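You operate a simulated robot arm through the tools that you are given. There is no shell and no other tool. Be economical: measure what you need, move in short steps, check, and stop when the job is done.

Carry out the task below with a simulated robot arm. There is one attempt and no reset: what you move stays moved.

TASK
Slide the cream tub along the brown table until it stands next to the green cap.
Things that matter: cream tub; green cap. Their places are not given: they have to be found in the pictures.

It is judged by the outcome, as a careful person would: the job done as asked, and still so three seconds after it is handed in. It fails if anything else is knocked over, pushed out of place, dropped, spilled or broken.

THE ROBOT
A 6-joint arm with a two-finger parallel gripper, fixed in place. Base frame: the origin is at the foot of the arm, x ahead of it, y to its left, z up; the work surface is at about z = 0.76. Lengths are in m, angles in rad, forces in N, time in s.
With the tool pointing down near the work surface it reaches from about 0.24 to 0.64 m from the base axis. Its first joint turns from -1.152 to 1.152 rad. Payload 2.7 kg.
Tool frame: the origin (TCP) lies between the finger pads and is the grasp point; the fingertips stand 0.023 m ahead of it; z points along the fingers, y is the line along which they close. The gripper opens to 0.094 m. The fingers are 0.038 m wide and 0.01 m thick; the gripper's body (0.054 by 0.096 m) begins 0.039 m behind the TCP.
Orientation is that of the tool frame in the base frame, as a unit quaternion [x, y, z, w]. With the fingers straight down and closing along the base's y, the tool's x points along the base's -x, its y along +y and its z along -z.

THE INTERFACE
- The arm moves only by the tool send_rows. Its argument "targets" is a list that holds one entry, the list of rows, each a list of 7 numbers: the shift along the tool's x, y, z in units of 20 mm (1.0 is 20 mm), then the turn, a rotation vector about the tool's x, y, z in units of 8 degrees (1.0 is 8 degrees), then the closure in counts, from 0 (fully open) to 255 (shut). In form: [[[tx, ty, tz, wx, wy, wz, grip], ...]]. A call has 1 to 12 rows; each row shifts and turns the commanded pose from where the row before left it, along the tool's axes as they then stand. A call with a number of a shift or a turn outside -1 to 1 is refused whole. A row lasts 0.2 s, in which the tool goes at most 0.05 m and 0.15 rad; a call with a longer step from one row to the next is refused whole, and so is a gripper value outside its range. A pose out of reach is approached as far as the arm can. The call stops where the force on the tool passes 40 N (or 10 N more than at its start, if that is more) or the arm is blocked; 0.2 s more then pass. The fingers move at their own pace (about 0.045 m/s each) and stop on an object; they squeeze with about 24 N. The grip force told is the motor's: it shows also when the fingers shut on nothing. Time passes only in rows, and 0.2 s behind the last, so rows that do not move let the fingers close. It gives the time, the measured TCP pose, the force on the tool (base axes), the opening and the grip force at its end, in the units of the frame above (readings bear some noise).
- Cameras (640 x 400 px; columns grow to the right, rows downward): "scene" is fixed at [0.0923, -0.4513, 1.3991]; the picture's right is [0.56, -0.83, 0.00], its down [-0.50, -0.34, -0.79] and it looks along [0.66, 0.45, -0.61] (base axes); focal length 320 px, centre (320, 200). "wrist" rides on the gripper at [-0.039, 0, -0.044] in the tool frame; the picture's right is [0.00, -1.00, 0.00], its down [0.97, 0.00, -0.24] and it looks along [0.24, 0.00, 0.97] (tool axes); focal length 218 px, centre (320, 200).
- capture(camera): a new picture of that camera. No time passes.
- measure_at(camera, pixels): for up to 12 pixels [column, row] of the newest picture of that camera ("zoom" is the newest enlarged one), the place [x, y, z] in the base frame of the surface seen there, good to about 0.002 m. No time passes.
- enlarge(camera, box): a new picture of the part [left, top, right, bottom] of that camera's present view, enlarged. No time passes.
- finish_job(): hands the job in; it is judged then, once.

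Work in short steps. Measure before you move; look again where a grasp or a placing could have gone wrong, and mend it. You have 60 turns and 30 pictures in all, the two below and enlarged ones among them. Open the gripper and draw the arm clear of the work before you hand the job in, unless the task says otherwise; then end with one line.

The tools are called after "Emit:" as a command line: name --argument value ..., lists and objects as JSON in quotes. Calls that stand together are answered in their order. send_rows: Moves the arm, as the interface text tells. Its arguments: {"type":"object","properties":{"targets":{"type":"array"}},"required":["targets"]} The other tools are called the same way: capture (camera) takes a picture; measure_at (camera, pixels) gives the place of the surface under pixels of a picture; enlarge (camera, box) takes an enlarged picture of a part of a camera's view; finish_job () hands the job in.

At the start:

```text
time: 0.0
tool_pos: [0.4199, -0.0602, 0.983]
orientation: [0.0, 1.0, 0.0, 0.001]
contact_force: [0.4, -0.9, 0.2]
finger_gap: 0.094
grasp_force: 0.0
```

scene: 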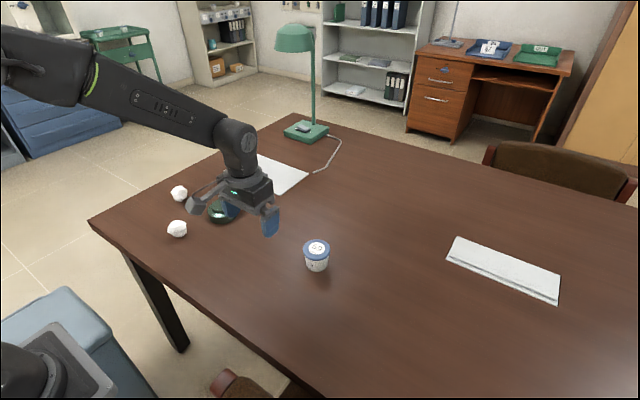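
wrist: 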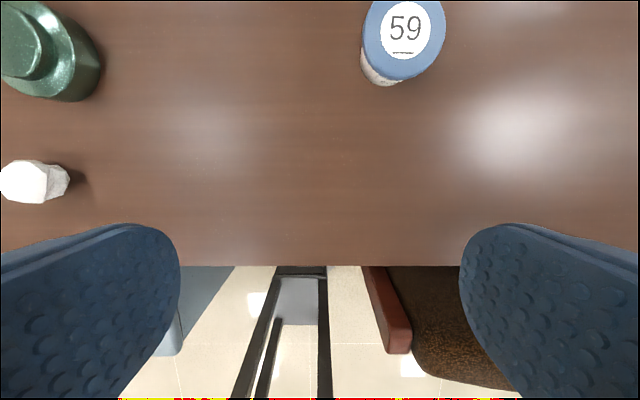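

The tub with the blue lid is at scene (316,255), and a green object at (222,212) is partly hidden by the gripper. I'll enlarge that area and measure.

Emit:
enlarge --camera "scene" --box '[150, 150, 350, 275]'

Emit:
measure_at --camera "wrist" --pixels '[[405, 28], [383, 83], [365, 60], [443, 30], [20, 45], [98, 60], [60, 100], [40, 180], [70, 180], [320, 150]]'

Emit:
measure_at --camera "scene" --pixels '[[316, 247], [316, 262], [304, 255], [329, 255], [215, 213], [222, 220], [178, 229], [179, 193], [318, 271]]'

```text
3.20 times, centred on (250, 212) of scene
```

zoom: 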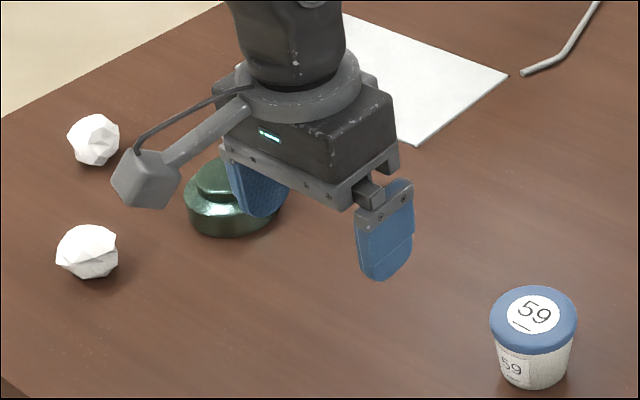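

```text
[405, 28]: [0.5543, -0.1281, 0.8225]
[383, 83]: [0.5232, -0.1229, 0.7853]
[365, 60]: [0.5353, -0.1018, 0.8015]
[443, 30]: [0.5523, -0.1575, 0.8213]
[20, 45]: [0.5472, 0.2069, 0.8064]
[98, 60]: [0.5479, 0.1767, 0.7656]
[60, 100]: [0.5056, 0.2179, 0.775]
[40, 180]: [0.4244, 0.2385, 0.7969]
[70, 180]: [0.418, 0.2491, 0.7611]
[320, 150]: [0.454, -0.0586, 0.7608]
```

```text
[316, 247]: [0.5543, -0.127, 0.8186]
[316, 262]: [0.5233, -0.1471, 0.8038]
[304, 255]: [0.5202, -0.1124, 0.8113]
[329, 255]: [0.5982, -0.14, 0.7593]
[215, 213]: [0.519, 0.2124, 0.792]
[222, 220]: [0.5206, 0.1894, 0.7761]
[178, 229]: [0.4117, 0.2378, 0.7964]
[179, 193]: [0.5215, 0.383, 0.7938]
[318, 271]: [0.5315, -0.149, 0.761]
```

The hand carries a cube on an arm at zoom (145,180). I'll measure it, because its size matters for clearance.

Emit:
measure_at --camera "zoom" --pixels '[[145, 160], [145, 195], [120, 185], [170, 185], [210, 125], [210, 180], [232, 222], [190, 200], [222, 228], [385, 230], [270, 140], [262, 205]]'

```text
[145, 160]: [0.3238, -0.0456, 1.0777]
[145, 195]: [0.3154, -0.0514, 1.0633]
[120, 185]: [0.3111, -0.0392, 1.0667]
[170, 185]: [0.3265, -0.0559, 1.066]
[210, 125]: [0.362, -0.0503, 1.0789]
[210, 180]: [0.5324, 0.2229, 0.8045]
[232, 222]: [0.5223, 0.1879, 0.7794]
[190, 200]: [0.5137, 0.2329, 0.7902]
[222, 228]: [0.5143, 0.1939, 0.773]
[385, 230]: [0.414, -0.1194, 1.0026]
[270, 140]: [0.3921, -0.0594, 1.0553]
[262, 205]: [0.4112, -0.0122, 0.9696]
```

The cube sits about 8 cm above TCP height, so it will clear everything. I'll turn the tool -90° about its z so the fingers close along base x, leaving the tub's side facing the cap free.

Emit:
send_rows --targets '[[[0, 0, 0, 0, 0, -1, 0], [0, 0, 0, 0, 0, -1, 0], [0, 0, 0, 0, 0, -1, 0], [0, 0, 0, 0, 0, -1, 0], [0, 0, 0, 0, 0, -1, 0], [0, 0, 0, 0, 0, -1, 0], [0, 0, 0, 0, 0, -1, 0], [0, 0, 0, 0, 0, -1, 0], [0, 0, 0, 0, 0, -1, 0], [0, 0, 0, 0, 0, -1, 0], [0, 0, 0, 0, 0, -1, 0], [0, 0, 0, 0, 0, -0.25, 0]]]'

Emit:
capture --camera "scene"

Emit:
capture --camera "wrist"

```text
time: 2.6
tool_pos: [0.4193, -0.0589, 0.9832]
orientation: [0.707, -0.707, 0.001, 0.0]
contact_force: [0.5, -0.9, 0.7]
finger_gap: 0.0938
grasp_force: 0.0
```

```text
26 pictures are left
```

scene: 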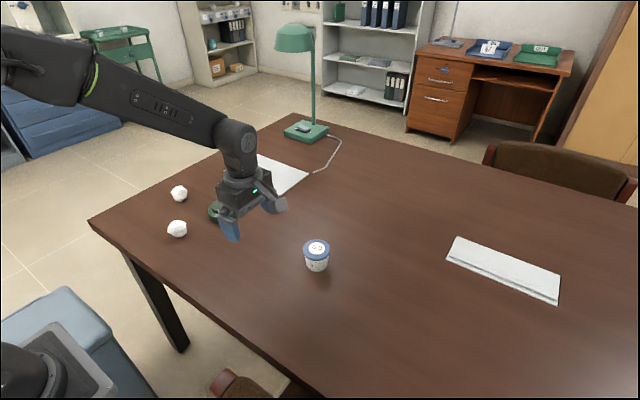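

```text
25 pictures are left
```

wrist: 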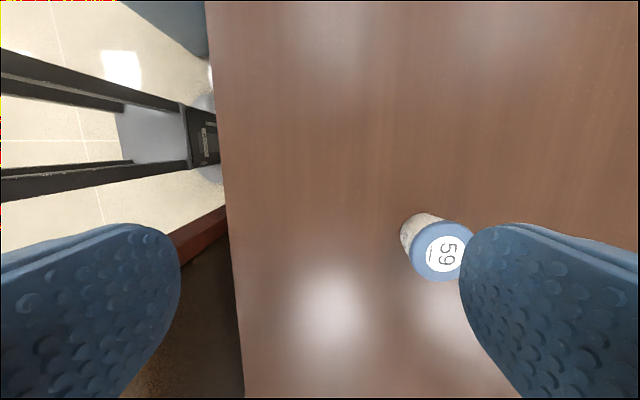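

Tool x is now base -y and tool y is base -x. I'll move to above the tub at about (0.553,-0.128), staying high.

Emit:
send_rows --targets '[[[0.5, -0.96, 0, 0, 0, 0, 0], [0.5, -0.96, 0, 0, 0, 0, 0], [0.5, -0.96, 0, 0, 0, 0, 0], [0.5, -0.96, 0, 0, 0, 0, 0], [0.5, -0.96, 0, 0, 0, 0, 0], [0.5, -0.96, 0, 0, 0, 0, 0], [0.45, -0.95, 0, 0, 0, 0, 0]]]'

Emit:
capture --camera "wrist"

Emit:
enlarge --camera "scene" --box '[150, 150, 350, 275]'

```text
time: 4.2
tool_pos: [0.5544, -0.1301, 0.9832]
orientation: [-0.707, 0.707, 0.0, 0.001]
contact_force: [0.3, 0.0, 0.2]
finger_gap: 0.094
grasp_force: 0.0
```

```text
24 pictures are left
```

wrist: 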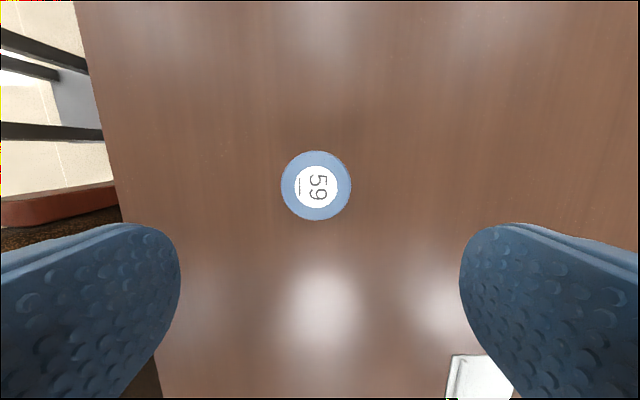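

```text
3.20 times, centred on (250, 212) of scene
```

zoom: 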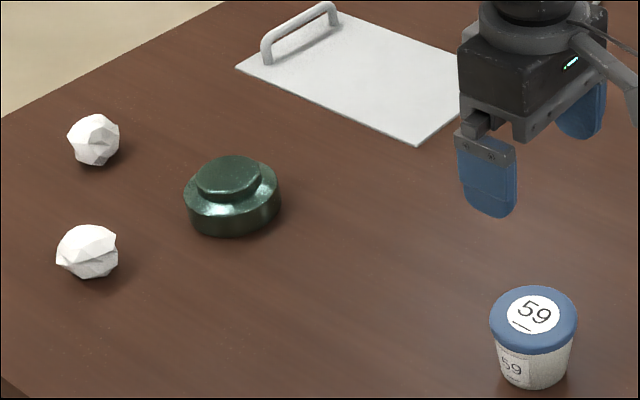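

The tub is now centred at wrist (316,186) and the green cap is clear in the zoom at (232,197). I'll measure the rims of both.

Emit:
measure_at --camera "wrist" --pixels '[[284, 186], [348, 186], [316, 154], [316, 218], [316, 186]]'

Emit:
measure_at --camera "zoom" --pixels '[[230, 158], [228, 190], [200, 175], [260, 178], [187, 190], [277, 187], [230, 210], [278, 205], [188, 212], [232, 233], [250, 215], [390, 125]]'

```text
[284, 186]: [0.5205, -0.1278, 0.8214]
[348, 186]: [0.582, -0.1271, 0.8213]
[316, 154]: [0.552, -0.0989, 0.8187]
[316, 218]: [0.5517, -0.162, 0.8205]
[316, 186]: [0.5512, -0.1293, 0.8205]
```

```text
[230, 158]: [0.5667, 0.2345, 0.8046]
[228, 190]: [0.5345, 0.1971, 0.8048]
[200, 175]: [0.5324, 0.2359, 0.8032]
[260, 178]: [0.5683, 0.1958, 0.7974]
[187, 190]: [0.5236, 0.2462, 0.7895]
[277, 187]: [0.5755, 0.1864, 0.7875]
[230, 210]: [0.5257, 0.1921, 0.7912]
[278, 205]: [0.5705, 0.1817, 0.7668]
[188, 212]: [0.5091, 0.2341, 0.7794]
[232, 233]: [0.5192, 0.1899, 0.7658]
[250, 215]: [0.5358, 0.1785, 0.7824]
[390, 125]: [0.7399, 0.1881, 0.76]
```

The tub centre is about (0.5515,-0.1285) with radius 0.033, and the cap centre about (0.550,0.215) with radius 0.042. I'll fine-centre and descend to TCP z≈0.80.

Emit:
send_rows --targets '[[[-0.07, 0.14, 0.9, 0, 0, 0, 0], [0, 0, 1, 0, 0, 0, 0], [0, 0, 1, 0, 0, 0, 0], [0, 0, 1, 0, 0, 0, 0], [0, 0, 1, 0, 0, 0, 0], [0, 0, 1, 0, 0, 0, 0], [0, 0, 1, 0, 0, 0, 0], [0, 0, 0.8, 0, 0, 0, 0], [0, 0, 0.8, 0, 0, 0, 0], [0, 0, 0.7, 0, 0, 0, 0], [0, 0, 0, 0, 0, 0, 0]]]'

Emit:
capture --camera "wrist"

```text
time: 6.6
tool_pos: [0.5524, -0.1278, 0.7997]
orientation: [0.708, -0.706, 0.0, -0.001]
contact_force: [-0.2, 0.4, 0.8]
finger_gap: 0.0939
grasp_force: 0.1
```

```text
22 pictures are left
```

wrist: 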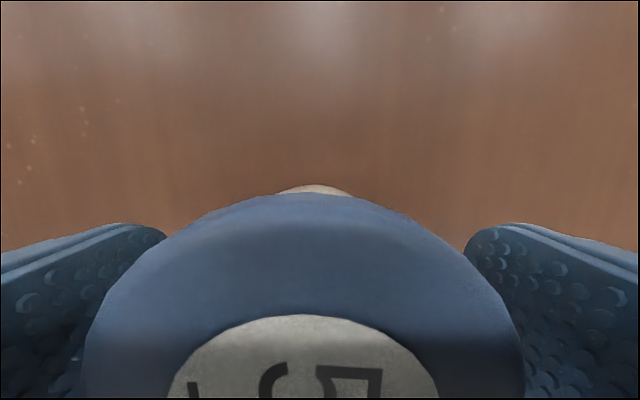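

The fingers straddle the tub, which is roughly centred. I'll close on it in place.

Emit:
send_rows --targets '[[[0, 0, 0, 0, 0, 0, 60], [0, 0, 0, 0, 0, 0, 80], [0, 0, 0, 0, 0, 0, 100], [0, 0, 0, 0, 0, 0, 110], [0, 0, 0, 0, 0, 0, 110]]]'

```text
time: 7.8
tool_pos: [0.553, -0.1267, 0.8002]
orientation: [0.708, -0.706, 0.0, -0.001]
contact_force: [1.2, 0.0, -0.4]
finger_gap: 0.0683
grasp_force: 24.1
```

The fingers hold the tub at a 0.068 m gap. I'll slide it 0.16 m along +y at constant height and check the readings.

Emit:
send_rows --targets '[[[-0.4, 0, 0, 0, 0, 0, 110], [-0.6, 0, 0, 0, 0, 0, 110], [-0.8, 0, 0, 0, 0, 0, 110], [-0.8, 0, 0, 0, 0, 0, 110], [-0.8, 0, 0, 0, 0, 0, 110], [-0.8, 0, 0, 0, 0, 0, 110], [-0.8, 0, 0, 0, 0, 0, 110], [-0.8, 0, 0, 0, 0, 0, 110], [-0.8, 0, 0, 0, 0, 0, 110], [-0.8, 0, 0, 0, 0, 0, 110], [-0.6, 0, 0, 0, 0, 0, 110]]]'

Emit:
enlarge --camera "scene" --box '[150, 150, 350, 275]'

```text
time: 10.2
tool_pos: [0.5514, 0.0331, 0.7993]
orientation: [-0.707, 0.707, 0.0, 0.0]
contact_force: [-0.1, -1.1, 3.7]
finger_gap: 0.0683
grasp_force: 24.1
```

```text
3.20 times, centred on (250, 212) of scene
```

zoom: 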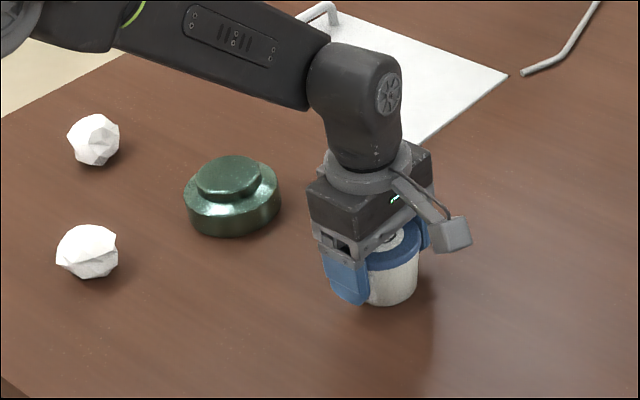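

The tub slid well and is upright. I'll go on 0.08 m more, then check the gap with the wrist camera.

Emit:
send_rows --targets '[[[-0.5, 0, 0, 0, 0, 0, 110], [-0.7, 0, 0, 0, 0, 0, 110], [-0.7, 0, 0, 0, 0, 0, 110], [-0.7, 0, 0, 0, 0, 0, 110], [-0.6, 0, 0, 0, 0, 0, 110], [-0.4, 0, 0, 0, 0, 0, 110], [-0.3, 0, 0, 0, 0, 0, 110], [-0.1, 0, 0, 0, 0, 0, 110]]]'

Emit:
capture --camera "wrist"

Emit:
enlarge --camera "scene" --box '[170, 160, 290, 235]'

```text
time: 12.0
tool_pos: [0.5513, 0.1118, 0.7996]
orientation: [0.708, -0.706, 0.001, -0.001]
contact_force: [1.0, -2.2, 7.7]
finger_gap: 0.0683
grasp_force: 24.1
```

```text
20 pictures are left
```

wrist: 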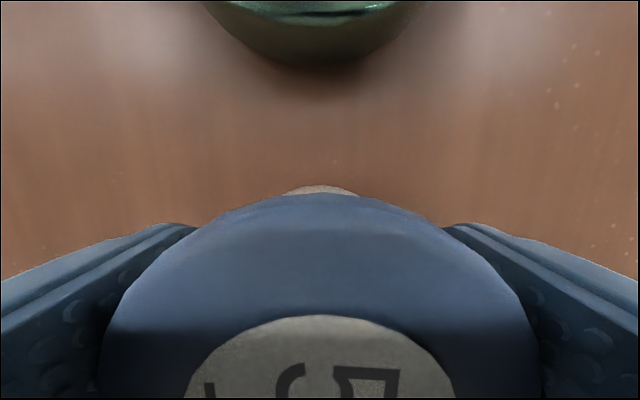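

```text
5.33 times, centred on (230, 198) of scene
```

zoom: 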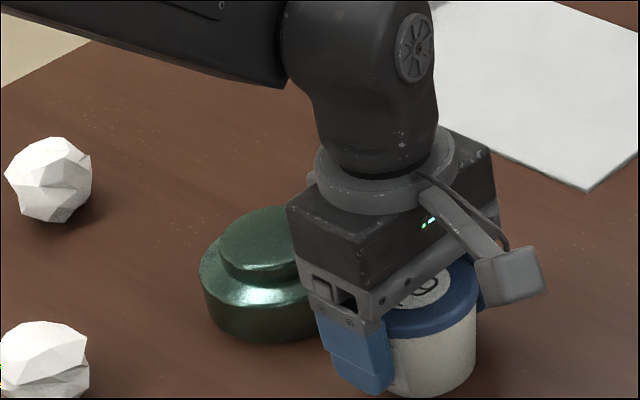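

Emit:
measure_at --camera "wrist" --pixels '[[318, 55], [318, 40], [318, 25], [318, 187], [318, 200], [318, 215]]'

```text
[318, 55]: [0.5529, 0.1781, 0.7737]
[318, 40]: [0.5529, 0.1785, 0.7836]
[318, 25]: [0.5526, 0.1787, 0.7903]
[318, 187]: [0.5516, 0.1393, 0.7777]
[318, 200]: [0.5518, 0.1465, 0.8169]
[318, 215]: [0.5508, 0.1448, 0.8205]
```

The cap's near edge is at y=0.178 and the lid edge at y=0.1465, so the gap is about 0.032. I'll slide 0.022 more, gently.

Emit:
send_rows --targets '[[[-0.3, 0, 0, 0, 0, 0, 110], [-0.3, 0, 0, 0, 0, 0, 110], [-0.3, 0, 0, 0, 0, 0, 110], [-0.2, 0, 0, 0, 0, 0, 110], [0, 0, 0, 0, 0, 0, 110]]]'

Emit:
capture --camera "wrist"

Emit:
measure_at --camera "wrist" --pixels '[[318, 150], [318, 130], [318, 110], [318, 90], [318, 187], [318, 200]]'

```text
time: 13.2
tool_pos: [0.5509, 0.1344, 0.7994]
orientation: [-0.707, 0.708, -0.001, 0.0]
contact_force: [-0.9, -3.0, 4.6]
finger_gap: 0.068
grasp_force: 23.9
```

```text
18 pictures are left
```

wrist: 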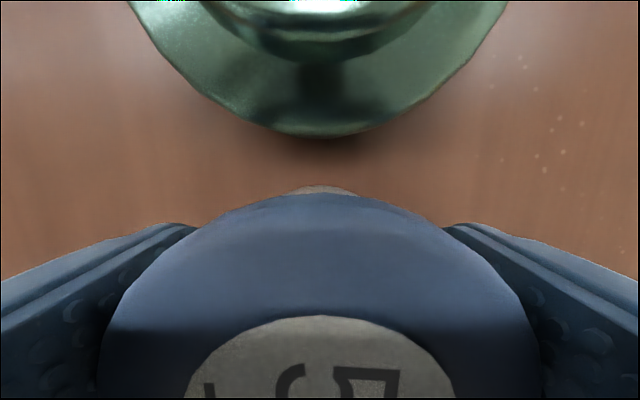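

```text
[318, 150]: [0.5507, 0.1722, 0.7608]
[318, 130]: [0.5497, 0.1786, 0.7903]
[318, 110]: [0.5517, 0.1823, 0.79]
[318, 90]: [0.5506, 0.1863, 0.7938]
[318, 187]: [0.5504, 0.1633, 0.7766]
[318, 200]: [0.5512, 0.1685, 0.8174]
```

The gap is now about 1 cm and the cap hasn't moved (edge still at y=0.1786). I'll open the fingers and then rise straight up.

Emit:
send_rows --targets '[[[0, 0, 0, 0, 0, 0, 60], [0, 0, 0, 0, 0, 0, 30], [0, 0, 0, 0, 0, 0, 0], [0, 0, 0, 0, 0, 0, 0], [0, 0, 0, 0, 0, 0, 0]]]'

Emit:
send_rows --targets '[[[0, 0, -0.3, 0, 0, 0, 0], [0, 0, -0.6, 0, 0, 0, 0], [0, 0, -1, 0, 0, 0, 0], [0, 0, -1, 0, 0, 0, 0], [0, 0, -1, 0, 0, 0, 0], [0, 0, -1, 0, 0, 0, 0], [0, 0, -1, 0, 0, 0, 0], [0, 0, -1, 0, 0, 0, 0], [0, 0, -1, 0, 0, 0, 0], [0, 0, -1, 0, 0, 0, 0]]]'

Emit:
send_rows --targets '[[[0.5, 0.9, 0, 0, 0, 0, 0], [0.5, 0.9, 0, 0, 0, 0, 0], [0.5, 0.9, 0, 0, 0, 0, 0], [0.5, 0.9, 0, 0, 0, 0, 0], [0.5, 0.9, 0, 0, 0, 0, 0], [0.5, 0.9, 0, 0, 0, 0, 0], [0.5, 0.9, 0, 0, 0, 0, 0], [0.5, 0.9, 0, 0, 0, 0, 0], [0.9, 0, 0, 0, 0, 0, 0], [0.9, 0, 0, 0, 0, 0, 0]]]'

Emit:
capture --camera "scene"

Emit:
enlarge --camera "scene" --box '[150, 150, 350, 275]'

```text
time: 14.4
tool_pos: [0.5516, 0.1345, 0.7991]
orientation: [-0.707, 0.707, 0.0, 0.001]
contact_force: [-0.8, -0.8, 0.5]
finger_gap: 0.0941
grasp_force: 0.1
```

```text
time: 16.6
tool_pos: [0.5528, 0.1355, 0.9787]
orientation: [-0.707, 0.707, -0.001, 0.001]
contact_force: [0.4, 0.7, -0.5]
finger_gap: 0.0941
grasp_force: 0.0
```

```text
time: 18.8
tool_pos: [0.4067, 0.0189, 0.9762]
orientation: [0.708, -0.707, 0.0, -0.001]
contact_force: [0.0, -0.8, 0.2]
finger_gap: 0.0941
grasp_force: 0.1
```

```text
17 pictures are left
```

scene: 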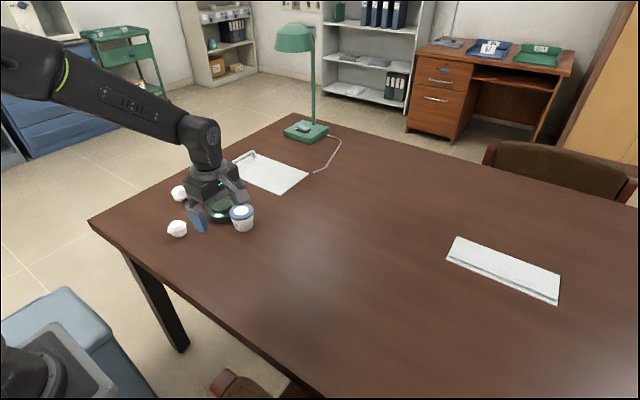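

```text
3.20 times, centred on (250, 212) of scene
```

zoom: 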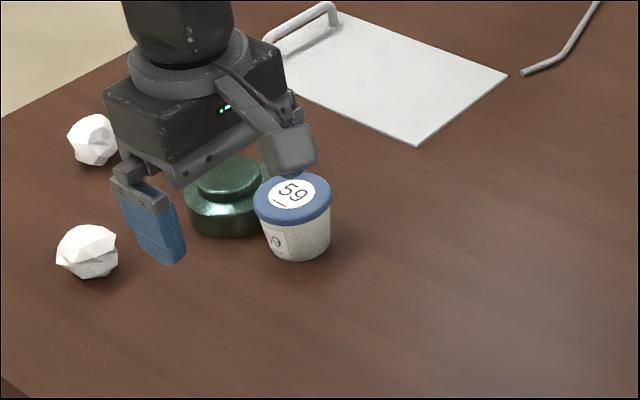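

The tub stands upright next to the green cap, everything else is where it was, and the arm is clear with the gripper open. I'll hand the job in.

Emit:
finish_job

```text
The job is handed in.
```

The cream tub was slid along the table and now stands upright about 1 cm from the green cap; nothing else was moved.
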